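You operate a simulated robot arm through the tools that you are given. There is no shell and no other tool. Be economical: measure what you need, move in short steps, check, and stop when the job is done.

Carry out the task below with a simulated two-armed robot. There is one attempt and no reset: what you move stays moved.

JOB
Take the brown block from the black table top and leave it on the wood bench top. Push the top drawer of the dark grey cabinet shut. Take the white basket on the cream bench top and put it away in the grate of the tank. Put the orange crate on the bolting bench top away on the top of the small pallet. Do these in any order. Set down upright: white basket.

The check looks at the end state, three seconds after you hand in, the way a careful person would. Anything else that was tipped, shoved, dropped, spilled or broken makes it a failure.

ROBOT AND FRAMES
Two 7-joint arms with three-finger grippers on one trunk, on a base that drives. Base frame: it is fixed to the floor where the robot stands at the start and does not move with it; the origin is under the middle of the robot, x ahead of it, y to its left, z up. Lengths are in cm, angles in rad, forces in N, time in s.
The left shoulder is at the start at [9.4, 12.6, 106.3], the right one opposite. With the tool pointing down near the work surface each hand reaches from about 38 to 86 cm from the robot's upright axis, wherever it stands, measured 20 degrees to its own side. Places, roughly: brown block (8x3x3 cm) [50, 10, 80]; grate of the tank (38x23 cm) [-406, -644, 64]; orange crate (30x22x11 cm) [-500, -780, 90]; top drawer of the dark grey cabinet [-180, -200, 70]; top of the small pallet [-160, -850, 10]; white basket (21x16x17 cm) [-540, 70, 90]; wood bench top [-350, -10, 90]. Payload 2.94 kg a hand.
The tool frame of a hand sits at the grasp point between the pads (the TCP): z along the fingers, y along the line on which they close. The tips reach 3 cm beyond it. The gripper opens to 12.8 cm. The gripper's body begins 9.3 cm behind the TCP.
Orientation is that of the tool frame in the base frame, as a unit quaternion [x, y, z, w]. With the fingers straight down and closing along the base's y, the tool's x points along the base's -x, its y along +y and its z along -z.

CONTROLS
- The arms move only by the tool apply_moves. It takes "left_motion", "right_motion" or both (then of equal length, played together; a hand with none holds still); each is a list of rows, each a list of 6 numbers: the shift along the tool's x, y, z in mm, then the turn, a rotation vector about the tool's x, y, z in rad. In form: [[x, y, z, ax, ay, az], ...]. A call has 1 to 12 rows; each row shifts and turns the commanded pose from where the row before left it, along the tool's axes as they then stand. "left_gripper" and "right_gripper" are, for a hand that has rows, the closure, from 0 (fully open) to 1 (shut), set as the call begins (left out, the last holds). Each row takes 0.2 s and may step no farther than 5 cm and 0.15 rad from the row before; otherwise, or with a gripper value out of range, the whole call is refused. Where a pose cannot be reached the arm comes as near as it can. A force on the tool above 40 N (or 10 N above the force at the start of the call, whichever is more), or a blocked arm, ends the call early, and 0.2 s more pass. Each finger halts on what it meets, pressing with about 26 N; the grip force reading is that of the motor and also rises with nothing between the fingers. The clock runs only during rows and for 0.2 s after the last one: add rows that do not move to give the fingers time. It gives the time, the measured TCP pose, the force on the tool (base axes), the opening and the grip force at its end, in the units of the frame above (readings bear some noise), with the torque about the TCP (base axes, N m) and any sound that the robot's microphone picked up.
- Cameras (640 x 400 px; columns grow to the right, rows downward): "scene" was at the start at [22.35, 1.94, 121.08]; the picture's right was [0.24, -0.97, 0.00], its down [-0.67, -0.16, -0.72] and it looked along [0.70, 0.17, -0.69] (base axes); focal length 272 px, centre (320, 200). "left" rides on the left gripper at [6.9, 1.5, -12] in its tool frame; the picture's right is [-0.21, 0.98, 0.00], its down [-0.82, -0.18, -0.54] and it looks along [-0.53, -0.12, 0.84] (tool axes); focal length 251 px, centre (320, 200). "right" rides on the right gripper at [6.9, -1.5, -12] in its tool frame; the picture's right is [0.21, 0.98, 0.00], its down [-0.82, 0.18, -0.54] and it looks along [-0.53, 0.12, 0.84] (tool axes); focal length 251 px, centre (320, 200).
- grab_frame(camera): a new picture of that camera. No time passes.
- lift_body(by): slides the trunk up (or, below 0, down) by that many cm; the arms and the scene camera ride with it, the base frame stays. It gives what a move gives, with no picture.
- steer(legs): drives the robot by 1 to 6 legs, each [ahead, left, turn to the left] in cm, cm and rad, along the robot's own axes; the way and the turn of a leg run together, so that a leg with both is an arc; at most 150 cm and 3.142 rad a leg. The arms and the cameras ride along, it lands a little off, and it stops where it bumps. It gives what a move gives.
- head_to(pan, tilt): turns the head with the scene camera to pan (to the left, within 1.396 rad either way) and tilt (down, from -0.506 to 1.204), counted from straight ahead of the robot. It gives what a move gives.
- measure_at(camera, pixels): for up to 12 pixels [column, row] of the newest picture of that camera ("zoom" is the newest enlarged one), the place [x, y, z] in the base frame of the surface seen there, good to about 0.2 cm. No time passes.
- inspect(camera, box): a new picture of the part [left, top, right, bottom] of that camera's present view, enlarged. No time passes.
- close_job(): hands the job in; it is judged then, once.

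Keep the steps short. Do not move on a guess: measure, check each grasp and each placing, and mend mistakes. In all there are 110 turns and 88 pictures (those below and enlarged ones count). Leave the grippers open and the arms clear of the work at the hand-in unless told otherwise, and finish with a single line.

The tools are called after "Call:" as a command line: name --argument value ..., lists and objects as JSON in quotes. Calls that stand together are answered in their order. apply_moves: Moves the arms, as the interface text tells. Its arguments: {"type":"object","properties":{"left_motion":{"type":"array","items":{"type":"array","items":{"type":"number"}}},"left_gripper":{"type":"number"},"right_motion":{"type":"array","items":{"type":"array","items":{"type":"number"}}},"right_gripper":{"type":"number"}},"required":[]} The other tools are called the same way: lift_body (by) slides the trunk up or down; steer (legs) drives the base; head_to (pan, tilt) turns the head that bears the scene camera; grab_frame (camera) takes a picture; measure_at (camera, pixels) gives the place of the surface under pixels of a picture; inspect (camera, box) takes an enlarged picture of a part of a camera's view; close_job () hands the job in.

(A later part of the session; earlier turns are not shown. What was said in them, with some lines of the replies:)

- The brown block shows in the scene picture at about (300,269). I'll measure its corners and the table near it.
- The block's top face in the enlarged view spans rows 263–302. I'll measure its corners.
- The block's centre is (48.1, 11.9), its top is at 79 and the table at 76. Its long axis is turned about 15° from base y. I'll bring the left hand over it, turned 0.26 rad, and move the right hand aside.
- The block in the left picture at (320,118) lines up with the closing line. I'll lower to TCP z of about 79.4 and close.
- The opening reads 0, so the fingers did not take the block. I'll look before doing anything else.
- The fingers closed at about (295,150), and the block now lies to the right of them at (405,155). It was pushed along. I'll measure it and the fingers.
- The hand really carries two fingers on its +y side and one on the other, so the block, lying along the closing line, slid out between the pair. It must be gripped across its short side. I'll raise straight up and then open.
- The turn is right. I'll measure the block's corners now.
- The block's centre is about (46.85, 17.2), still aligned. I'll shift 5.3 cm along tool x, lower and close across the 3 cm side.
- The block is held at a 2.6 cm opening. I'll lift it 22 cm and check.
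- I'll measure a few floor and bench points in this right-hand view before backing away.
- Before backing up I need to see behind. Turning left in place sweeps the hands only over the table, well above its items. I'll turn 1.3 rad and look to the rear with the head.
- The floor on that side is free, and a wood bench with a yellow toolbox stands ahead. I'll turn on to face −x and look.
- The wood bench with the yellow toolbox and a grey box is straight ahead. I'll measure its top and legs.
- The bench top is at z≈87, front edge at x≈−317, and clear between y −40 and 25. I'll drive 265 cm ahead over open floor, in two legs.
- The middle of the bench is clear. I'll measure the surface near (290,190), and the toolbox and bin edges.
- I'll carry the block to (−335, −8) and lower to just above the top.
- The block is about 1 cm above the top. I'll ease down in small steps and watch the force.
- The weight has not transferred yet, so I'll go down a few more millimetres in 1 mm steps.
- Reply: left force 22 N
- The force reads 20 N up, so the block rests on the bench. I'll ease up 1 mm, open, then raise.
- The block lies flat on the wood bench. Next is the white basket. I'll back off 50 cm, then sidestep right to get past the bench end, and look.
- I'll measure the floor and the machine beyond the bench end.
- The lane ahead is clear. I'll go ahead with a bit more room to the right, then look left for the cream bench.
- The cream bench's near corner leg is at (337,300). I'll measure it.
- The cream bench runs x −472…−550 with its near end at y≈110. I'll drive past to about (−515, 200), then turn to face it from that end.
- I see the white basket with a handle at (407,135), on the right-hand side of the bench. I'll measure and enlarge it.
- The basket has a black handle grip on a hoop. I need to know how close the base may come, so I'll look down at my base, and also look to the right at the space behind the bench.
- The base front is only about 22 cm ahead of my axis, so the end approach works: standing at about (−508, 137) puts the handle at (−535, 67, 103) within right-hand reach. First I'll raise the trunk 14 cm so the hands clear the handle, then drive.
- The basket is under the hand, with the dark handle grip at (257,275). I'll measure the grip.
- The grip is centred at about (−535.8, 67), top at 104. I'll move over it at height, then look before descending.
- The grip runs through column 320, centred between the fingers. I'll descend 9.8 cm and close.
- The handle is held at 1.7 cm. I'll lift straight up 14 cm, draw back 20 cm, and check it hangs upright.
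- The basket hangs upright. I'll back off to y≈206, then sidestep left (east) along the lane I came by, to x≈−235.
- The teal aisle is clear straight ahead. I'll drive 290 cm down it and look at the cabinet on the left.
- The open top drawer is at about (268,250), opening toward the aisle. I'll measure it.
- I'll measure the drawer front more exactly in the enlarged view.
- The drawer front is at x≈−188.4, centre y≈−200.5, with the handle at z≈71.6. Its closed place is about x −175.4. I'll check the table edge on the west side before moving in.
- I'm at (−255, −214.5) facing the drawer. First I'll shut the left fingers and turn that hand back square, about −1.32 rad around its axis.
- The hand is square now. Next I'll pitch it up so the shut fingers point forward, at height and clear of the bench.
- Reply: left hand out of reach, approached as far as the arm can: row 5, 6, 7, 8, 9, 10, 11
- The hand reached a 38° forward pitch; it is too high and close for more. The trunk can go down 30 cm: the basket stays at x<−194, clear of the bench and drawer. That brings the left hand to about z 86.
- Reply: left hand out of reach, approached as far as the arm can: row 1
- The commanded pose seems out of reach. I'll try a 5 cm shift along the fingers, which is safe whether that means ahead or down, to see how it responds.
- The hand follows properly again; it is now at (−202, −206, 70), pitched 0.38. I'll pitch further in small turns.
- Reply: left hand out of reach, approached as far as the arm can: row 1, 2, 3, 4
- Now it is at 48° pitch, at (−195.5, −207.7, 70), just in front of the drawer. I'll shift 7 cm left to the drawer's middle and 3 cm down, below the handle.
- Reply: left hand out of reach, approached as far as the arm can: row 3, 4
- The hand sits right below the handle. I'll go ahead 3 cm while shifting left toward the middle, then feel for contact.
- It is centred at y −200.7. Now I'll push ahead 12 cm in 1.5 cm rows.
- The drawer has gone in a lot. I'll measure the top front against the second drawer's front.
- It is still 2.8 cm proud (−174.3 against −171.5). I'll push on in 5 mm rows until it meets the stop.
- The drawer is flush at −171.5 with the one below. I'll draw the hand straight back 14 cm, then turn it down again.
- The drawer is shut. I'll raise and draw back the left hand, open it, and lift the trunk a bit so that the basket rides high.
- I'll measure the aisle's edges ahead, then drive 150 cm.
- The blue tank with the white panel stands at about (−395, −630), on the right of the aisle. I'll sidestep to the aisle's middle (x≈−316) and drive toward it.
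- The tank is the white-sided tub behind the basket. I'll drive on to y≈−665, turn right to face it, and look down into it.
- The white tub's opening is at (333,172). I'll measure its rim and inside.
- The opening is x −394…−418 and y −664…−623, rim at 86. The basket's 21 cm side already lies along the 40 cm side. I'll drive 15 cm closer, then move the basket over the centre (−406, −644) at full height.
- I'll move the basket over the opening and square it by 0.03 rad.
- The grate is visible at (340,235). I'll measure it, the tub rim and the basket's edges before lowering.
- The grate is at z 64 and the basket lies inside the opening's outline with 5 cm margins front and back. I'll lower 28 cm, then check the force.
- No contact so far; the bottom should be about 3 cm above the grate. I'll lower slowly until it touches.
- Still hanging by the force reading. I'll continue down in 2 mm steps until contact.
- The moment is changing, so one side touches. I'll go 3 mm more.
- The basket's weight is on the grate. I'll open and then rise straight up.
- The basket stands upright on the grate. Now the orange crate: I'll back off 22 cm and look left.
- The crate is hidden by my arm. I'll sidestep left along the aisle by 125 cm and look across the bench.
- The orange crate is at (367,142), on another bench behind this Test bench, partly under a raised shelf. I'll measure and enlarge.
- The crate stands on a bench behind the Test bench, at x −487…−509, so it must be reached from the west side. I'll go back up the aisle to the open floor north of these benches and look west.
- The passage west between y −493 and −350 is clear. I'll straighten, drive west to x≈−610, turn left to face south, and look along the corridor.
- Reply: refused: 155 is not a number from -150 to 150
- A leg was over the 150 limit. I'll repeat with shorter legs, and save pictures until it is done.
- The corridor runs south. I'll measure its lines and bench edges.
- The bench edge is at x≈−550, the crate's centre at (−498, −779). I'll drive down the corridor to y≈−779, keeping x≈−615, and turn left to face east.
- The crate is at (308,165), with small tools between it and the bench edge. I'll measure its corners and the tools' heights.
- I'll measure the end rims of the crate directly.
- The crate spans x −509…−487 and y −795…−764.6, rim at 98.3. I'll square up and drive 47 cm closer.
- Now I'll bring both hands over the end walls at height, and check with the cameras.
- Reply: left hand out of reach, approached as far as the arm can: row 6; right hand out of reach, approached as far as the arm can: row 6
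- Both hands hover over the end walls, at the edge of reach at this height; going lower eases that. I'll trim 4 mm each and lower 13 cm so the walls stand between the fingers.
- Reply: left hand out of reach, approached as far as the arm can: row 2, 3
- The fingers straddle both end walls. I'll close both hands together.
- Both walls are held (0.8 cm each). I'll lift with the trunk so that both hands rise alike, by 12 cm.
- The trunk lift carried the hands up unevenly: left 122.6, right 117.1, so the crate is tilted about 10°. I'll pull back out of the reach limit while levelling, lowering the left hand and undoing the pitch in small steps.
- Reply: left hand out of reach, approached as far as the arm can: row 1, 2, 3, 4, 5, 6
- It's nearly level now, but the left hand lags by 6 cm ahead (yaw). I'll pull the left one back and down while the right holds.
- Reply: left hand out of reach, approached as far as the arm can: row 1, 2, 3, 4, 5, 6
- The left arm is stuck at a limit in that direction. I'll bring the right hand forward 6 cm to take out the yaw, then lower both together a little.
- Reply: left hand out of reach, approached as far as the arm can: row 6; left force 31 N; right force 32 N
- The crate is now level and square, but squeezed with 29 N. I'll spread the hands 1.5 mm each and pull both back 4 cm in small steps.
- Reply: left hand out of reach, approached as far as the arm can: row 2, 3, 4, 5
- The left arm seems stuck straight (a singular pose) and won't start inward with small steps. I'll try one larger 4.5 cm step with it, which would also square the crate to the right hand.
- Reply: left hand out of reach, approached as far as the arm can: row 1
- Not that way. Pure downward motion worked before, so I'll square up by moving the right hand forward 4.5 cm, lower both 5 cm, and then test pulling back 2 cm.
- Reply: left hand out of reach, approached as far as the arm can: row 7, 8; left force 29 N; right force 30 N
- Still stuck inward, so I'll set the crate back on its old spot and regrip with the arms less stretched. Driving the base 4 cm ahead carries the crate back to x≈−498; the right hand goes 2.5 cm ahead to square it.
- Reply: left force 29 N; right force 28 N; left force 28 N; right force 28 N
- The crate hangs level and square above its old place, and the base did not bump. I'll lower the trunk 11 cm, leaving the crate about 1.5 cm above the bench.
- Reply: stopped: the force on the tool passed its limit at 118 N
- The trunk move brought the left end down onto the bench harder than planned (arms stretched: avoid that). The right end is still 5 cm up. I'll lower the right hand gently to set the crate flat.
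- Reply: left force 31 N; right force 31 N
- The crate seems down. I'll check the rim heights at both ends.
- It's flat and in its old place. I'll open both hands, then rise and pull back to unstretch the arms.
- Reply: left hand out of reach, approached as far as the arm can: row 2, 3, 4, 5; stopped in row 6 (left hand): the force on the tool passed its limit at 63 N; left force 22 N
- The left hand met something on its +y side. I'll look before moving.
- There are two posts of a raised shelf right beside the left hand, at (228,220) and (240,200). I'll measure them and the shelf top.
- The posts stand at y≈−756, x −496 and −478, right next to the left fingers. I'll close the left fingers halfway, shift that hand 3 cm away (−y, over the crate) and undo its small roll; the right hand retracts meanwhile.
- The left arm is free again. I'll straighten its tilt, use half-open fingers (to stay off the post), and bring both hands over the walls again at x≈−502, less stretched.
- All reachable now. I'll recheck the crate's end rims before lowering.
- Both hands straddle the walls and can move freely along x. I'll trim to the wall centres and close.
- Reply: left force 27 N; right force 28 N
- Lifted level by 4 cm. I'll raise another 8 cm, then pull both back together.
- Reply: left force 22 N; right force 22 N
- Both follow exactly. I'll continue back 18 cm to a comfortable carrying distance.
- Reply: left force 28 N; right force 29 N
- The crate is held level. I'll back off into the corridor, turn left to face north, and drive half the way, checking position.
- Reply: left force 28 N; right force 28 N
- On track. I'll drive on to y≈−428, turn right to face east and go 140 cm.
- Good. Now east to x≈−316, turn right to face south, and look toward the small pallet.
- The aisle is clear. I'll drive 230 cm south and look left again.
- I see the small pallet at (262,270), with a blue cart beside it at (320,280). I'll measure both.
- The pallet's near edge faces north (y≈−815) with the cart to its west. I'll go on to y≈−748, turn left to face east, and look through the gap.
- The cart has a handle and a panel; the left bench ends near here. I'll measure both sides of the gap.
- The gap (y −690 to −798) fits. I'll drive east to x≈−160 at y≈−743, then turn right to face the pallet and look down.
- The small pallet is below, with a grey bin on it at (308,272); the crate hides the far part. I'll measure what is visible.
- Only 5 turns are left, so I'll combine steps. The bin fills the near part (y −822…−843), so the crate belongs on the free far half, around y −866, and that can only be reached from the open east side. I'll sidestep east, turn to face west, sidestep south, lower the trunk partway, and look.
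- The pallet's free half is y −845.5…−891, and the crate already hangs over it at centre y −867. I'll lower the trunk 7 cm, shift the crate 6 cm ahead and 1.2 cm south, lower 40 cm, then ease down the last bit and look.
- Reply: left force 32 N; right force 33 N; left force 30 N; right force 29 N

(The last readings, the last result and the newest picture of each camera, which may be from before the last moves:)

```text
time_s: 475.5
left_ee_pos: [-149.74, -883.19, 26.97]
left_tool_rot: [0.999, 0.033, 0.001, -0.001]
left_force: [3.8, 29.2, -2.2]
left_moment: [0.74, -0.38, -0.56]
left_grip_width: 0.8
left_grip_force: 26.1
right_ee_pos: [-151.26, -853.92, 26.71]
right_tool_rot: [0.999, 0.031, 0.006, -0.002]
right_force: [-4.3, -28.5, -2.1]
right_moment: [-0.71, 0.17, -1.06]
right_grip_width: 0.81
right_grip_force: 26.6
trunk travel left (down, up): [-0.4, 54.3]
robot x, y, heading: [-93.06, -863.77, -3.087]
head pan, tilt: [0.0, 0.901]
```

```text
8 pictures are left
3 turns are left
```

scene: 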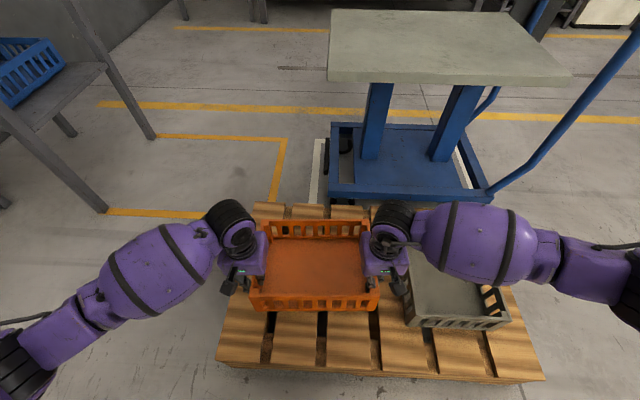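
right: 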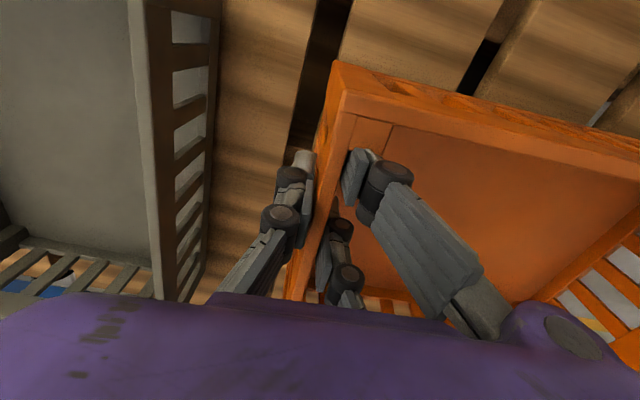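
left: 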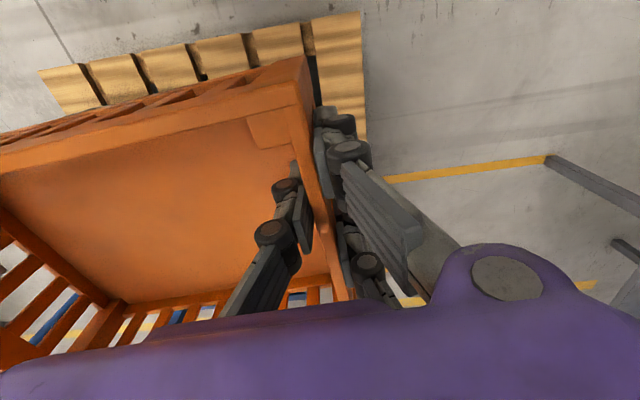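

The crate is 3.5 cm above the pallet, well clear of the bin. I'll ease it down until it rests, open the fingers only a little (3.8 cm), rise straight up, and look.

Call:
apply_moves --left_motion '[[0, -1, 10, 0, 0, 0], [0, 0, 9, 0, 0, 0], [0, 0, 6, 0, 0, 0], [0, 0, 4, 0, 0, 0], [0, 0, 3, 0, 0, 0], [0, 0, 2, 0, 0, 0], [0, 0, 2, 0, 0, 0], [0, 0, 1.5, 0, 0, 0], [0, 0, 0, 0, 0, 0]]' --right_motion '[[0, 1, 10, 0, 0, 0], [0, 0, 8, 0, 0, 0], [0, 0, 5, 0, 0, 0], [0, 0, 4, 0, 0, 0], [0, 0, 3, 0, 0, 0], [0, 0, 2, 0, 0, 0], [0, 0, 2, 0, 0, 0], [0, 0, 1.5, 0, 0, 0], [0, 0, 0, 0, 0, 0]]'

Call:
apply_moves --left_motion '[[0, 0, 0, 0, 0, 0], [0, 0, 0, 0, 0, 0], [0, 0, 0, 0, 0, 0], [0, 0, 0, 0, 0, 0]]' --right_motion '[[0, 0, 0, 0, 0, 0], [0, 0, 0, 0, 0, 0], [0, 0, 0, 0, 0, 0], [0, 0, 0, 0, 0, 0]]' --left_gripper 0.7 --right_gripper 0.7

Call:
apply_moves --left_motion '[[0, 0, -10, 0, 0, 0], [0, 0, -20, 0, 0, 0], [0, 0, -30, 0, 0, 0], [0, 0, -30, 0, 0, 0], [0, 0, -30, 0, 0, 0], [0, 0, -30, 0, 0, 0], [0, 0, 0, 0, 0, 0]]' --right_motion '[[0, 0, -10, 0, 0, 0], [0, 0, -20, 0, 0, 0], [0, 0, -30, 0, 0, 0], [0, 0, -30, 0, 0, 0], [0, 0, -30, 0, 0, 0], [0, 0, -30, 0, 0, 0], [0, 0, 0, 0, 0, 0]]'

Call:
grab_frame --camera "scene"

Call:
measure_at --camera "scene" --pixels '[[255, 300], [375, 298], [315, 265], [290, 265], [345, 265], [315, 298], [450, 290], [245, 340], [400, 340]]'

Call:
grab_frame --camera "right"

```text
time_s: 477.5
left_ee_pos: [-149.88, -883.13, 23.31]
left_tool_rot: [0.999, 0.032, 0.002, -0.001]
left_force: [11.0, 24.4, 12.7]
left_moment: [0.69, 0.27, -0.82]
left_grip_width: 0.8
left_grip_force: 26.1
right_ee_pos: [-150.95, -853.89, 23.2]
right_tool_rot: [1.0, 0.031, 0.005, -0.002]
right_force: [-6.3, -26.0, -2.5]
right_moment: [-0.66, 1.05, -1.4]
right_grip_width: 0.8
right_grip_force: 25.8
trunk travel left (down, up): [-0.4, 54.3]
robot x, y, heading: [-93.53, -864.18, -3.084]
head pan, tilt: [0.0, 0.901]
```

```text
time_s: 478.5
left_ee_pos: [-149.97, -883.34, 23.2]
left_tool_rot: [0.999, 0.032, 0.001, 0.002]
left_force: [-0.8, -0.3, 0.4]
left_moment: [-0.01, 0.0, 0.0]
left_grip_width: 3.85
left_grip_force: 0.0
right_ee_pos: [-150.99, -853.68, 23.31]
right_tool_rot: [1.0, 0.03, 0.007, -0.006]
right_force: [0.2, -0.3, -0.4]
right_moment: [0.02, 0.02, -0.01]
right_grip_width: 3.83
right_grip_force: 0.0
trunk travel left (down, up): [-0.4, 54.3]
robot x, y, heading: [-92.91, -863.87, -3.089]
head pan, tilt: [0.0, 0.901]
```

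```text
time_s: 480.1
left_ee_pos: [-149.86, -883.18, 38.33]
left_tool_rot: [0.999, 0.032, 0.0, 0.002]
left_force: [0.4, 0.3, 0.4]
left_moment: [0.01, -0.01, 0.0]
left_grip_width: 3.84
left_grip_force: 0.0
right_ee_pos: [-151.43, -853.92, 38.29]
right_tool_rot: [1.0, 0.03, 0.007, -0.006]
right_force: [0.5, 0.2, -0.1]
right_moment: [-0.01, 0.01, 0.0]
right_grip_width: 3.84
right_grip_force: 0.1
trunk travel left (down, up): [-0.4, 54.3]
robot x, y, heading: [-93.58, -864.44, -3.09]
head pan, tilt: [0.0, 0.901]
```

```text
7 pictures are left
```

scene: 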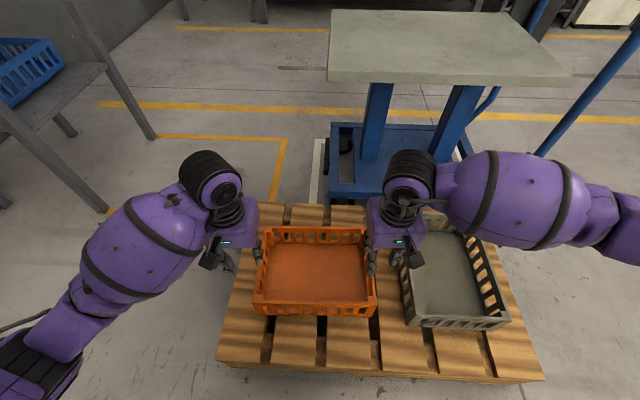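

```text
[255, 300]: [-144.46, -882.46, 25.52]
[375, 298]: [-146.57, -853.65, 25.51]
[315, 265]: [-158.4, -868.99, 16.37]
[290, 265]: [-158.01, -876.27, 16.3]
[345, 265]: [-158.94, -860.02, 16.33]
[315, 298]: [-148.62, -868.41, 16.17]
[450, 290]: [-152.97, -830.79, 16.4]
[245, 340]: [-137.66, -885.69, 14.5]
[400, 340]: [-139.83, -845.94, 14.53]
```

```text
6 pictures are left
2 turns are left
```

right: 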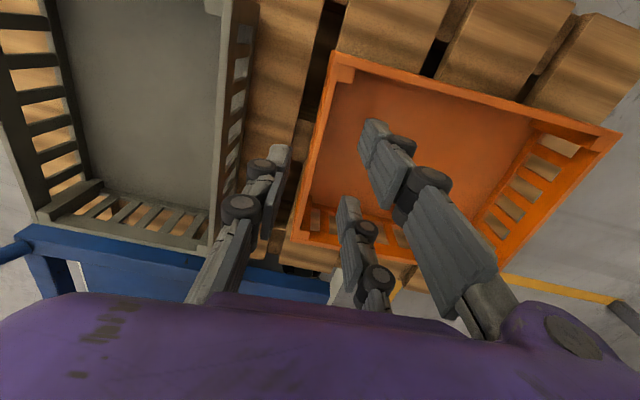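

The crate rests flat on the pallet (floor 16.3, rim 25.5 at both ends) and clear of the bin. I'll raise the hands, open them fully, back off 25 cm, and hand in.

Call:
apply_moves --left_motion '[[0, 0, -40, 0, 0, 0], [0, 0, -40, 0, 0, 0], [0, 0, -40, 0, 0, 0], [0, 0, -40, 0, 0, 0], [0, 0, -40, 0, 0, 0], [0, 0, 0, 0, 0, 0]]' --right_motion '[[0, 0, -40, 0, 0, 0], [0, 0, -40, 0, 0, 0], [0, 0, -40, 0, 0, 0], [0, 0, -40, 0, 0, 0], [0, 0, -40, 0, 0, 0], [0, 0, 0, 0, 0, 0]]'

Call:
steer --legs '[[-25, 0, 0]]'

Call:
apply_moves --left_motion '[[0, 0, 0, 0, 0, 0], [0, 0, 0, 0, 0, 0], [0, 0, 0, 0, 0, 0], [0, 0, 0, 0, 0, 0]]' --right_motion '[[0, 0, 0, 0, 0, 0], [0, 0, 0, 0, 0, 0], [0, 0, 0, 0, 0, 0], [0, 0, 0, 0, 0, 0]]' --left_gripper 0 --right_gripper 0

Call:
close_job

```text
time_s: 481.5
left_ee_pos: [-149.88, -882.88, 58.35]
left_tool_rot: [0.999, 0.032, 0.0, 0.002]
left_force: [-1.0, -0.4, -0.2]
left_moment: [0.0, 0.02, -0.02]
left_grip_width: 3.85
left_grip_force: 0.0
right_ee_pos: [-151.65, -854.09, 58.14]
right_tool_rot: [0.999, 0.031, 0.007, -0.005]
right_force: [-0.4, -0.7, 0.3]
right_moment: [-0.01, 0.0, 0.02]
right_grip_width: 3.84
right_grip_force: 0.1
trunk travel left (down, up): [-0.4, 54.3]
robot x, y, heading: [-93.47, -864.26, -3.09]
head pan, tilt: [0.0, 0.901]
```

```text
time_s: 483.4
left_ee_pos: [-124.9, -881.41, 58.22]
left_tool_rot: [1.0, 0.031, 0.0, 0.001]
left_force: [-1.3, -1.0, -0.1]
left_moment: [-0.04, 0.02, 0.01]
left_grip_width: 3.83
left_grip_force: 0.0
right_ee_pos: [-126.7, -852.73, 58.14]
right_tool_rot: [1.0, 0.029, 0.007, -0.006]
right_force: [0.4, -1.3, 0.4]
right_moment: [0.01, 0.03, 0.0]
right_grip_width: 3.81
right_grip_force: 0.0
trunk travel left (down, up): [-0.4, 54.3]
robot x, y, heading: [-68.24, -862.93, -3.089]
head pan, tilt: [0.0, 0.901]
```

```text
time_s: 484.4
left_ee_pos: [-124.86, -881.35, 58.34]
left_tool_rot: [1.0, 0.031, 0.0, 0.002]
left_force: [0.2, -0.5, -0.1]
left_moment: [-0.02, 0.0, 0.01]
left_grip_width: 12.82
left_grip_force: 0.0
right_ee_pos: [-126.7, -852.72, 58.15]
right_tool_rot: [1.0, 0.029, 0.007, -0.006]
right_force: [0.1, -0.3, 1.1]
right_moment: [-0.04, 0.01, -0.01]
right_grip_width: 12.84
right_grip_force: 0.1
trunk travel left (down, up): [-0.4, 54.3]
robot x, y, heading: [-68.18, -863.18, -3.09]
head pan, tilt: [0.0, 0.901]
```

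```text
The job is handed in.
```

All four tasks are done and handed in: the block is on the wood bench, the drawer is flush, the basket is upright on the tank's grate, and the crate is flat on the pallet beside the bin already there; lifting the crate took two tries, and along the way its left end was set down hard (118 N) on the bolting bench and the left hand bumped a post there (63 N), with no damage seen.
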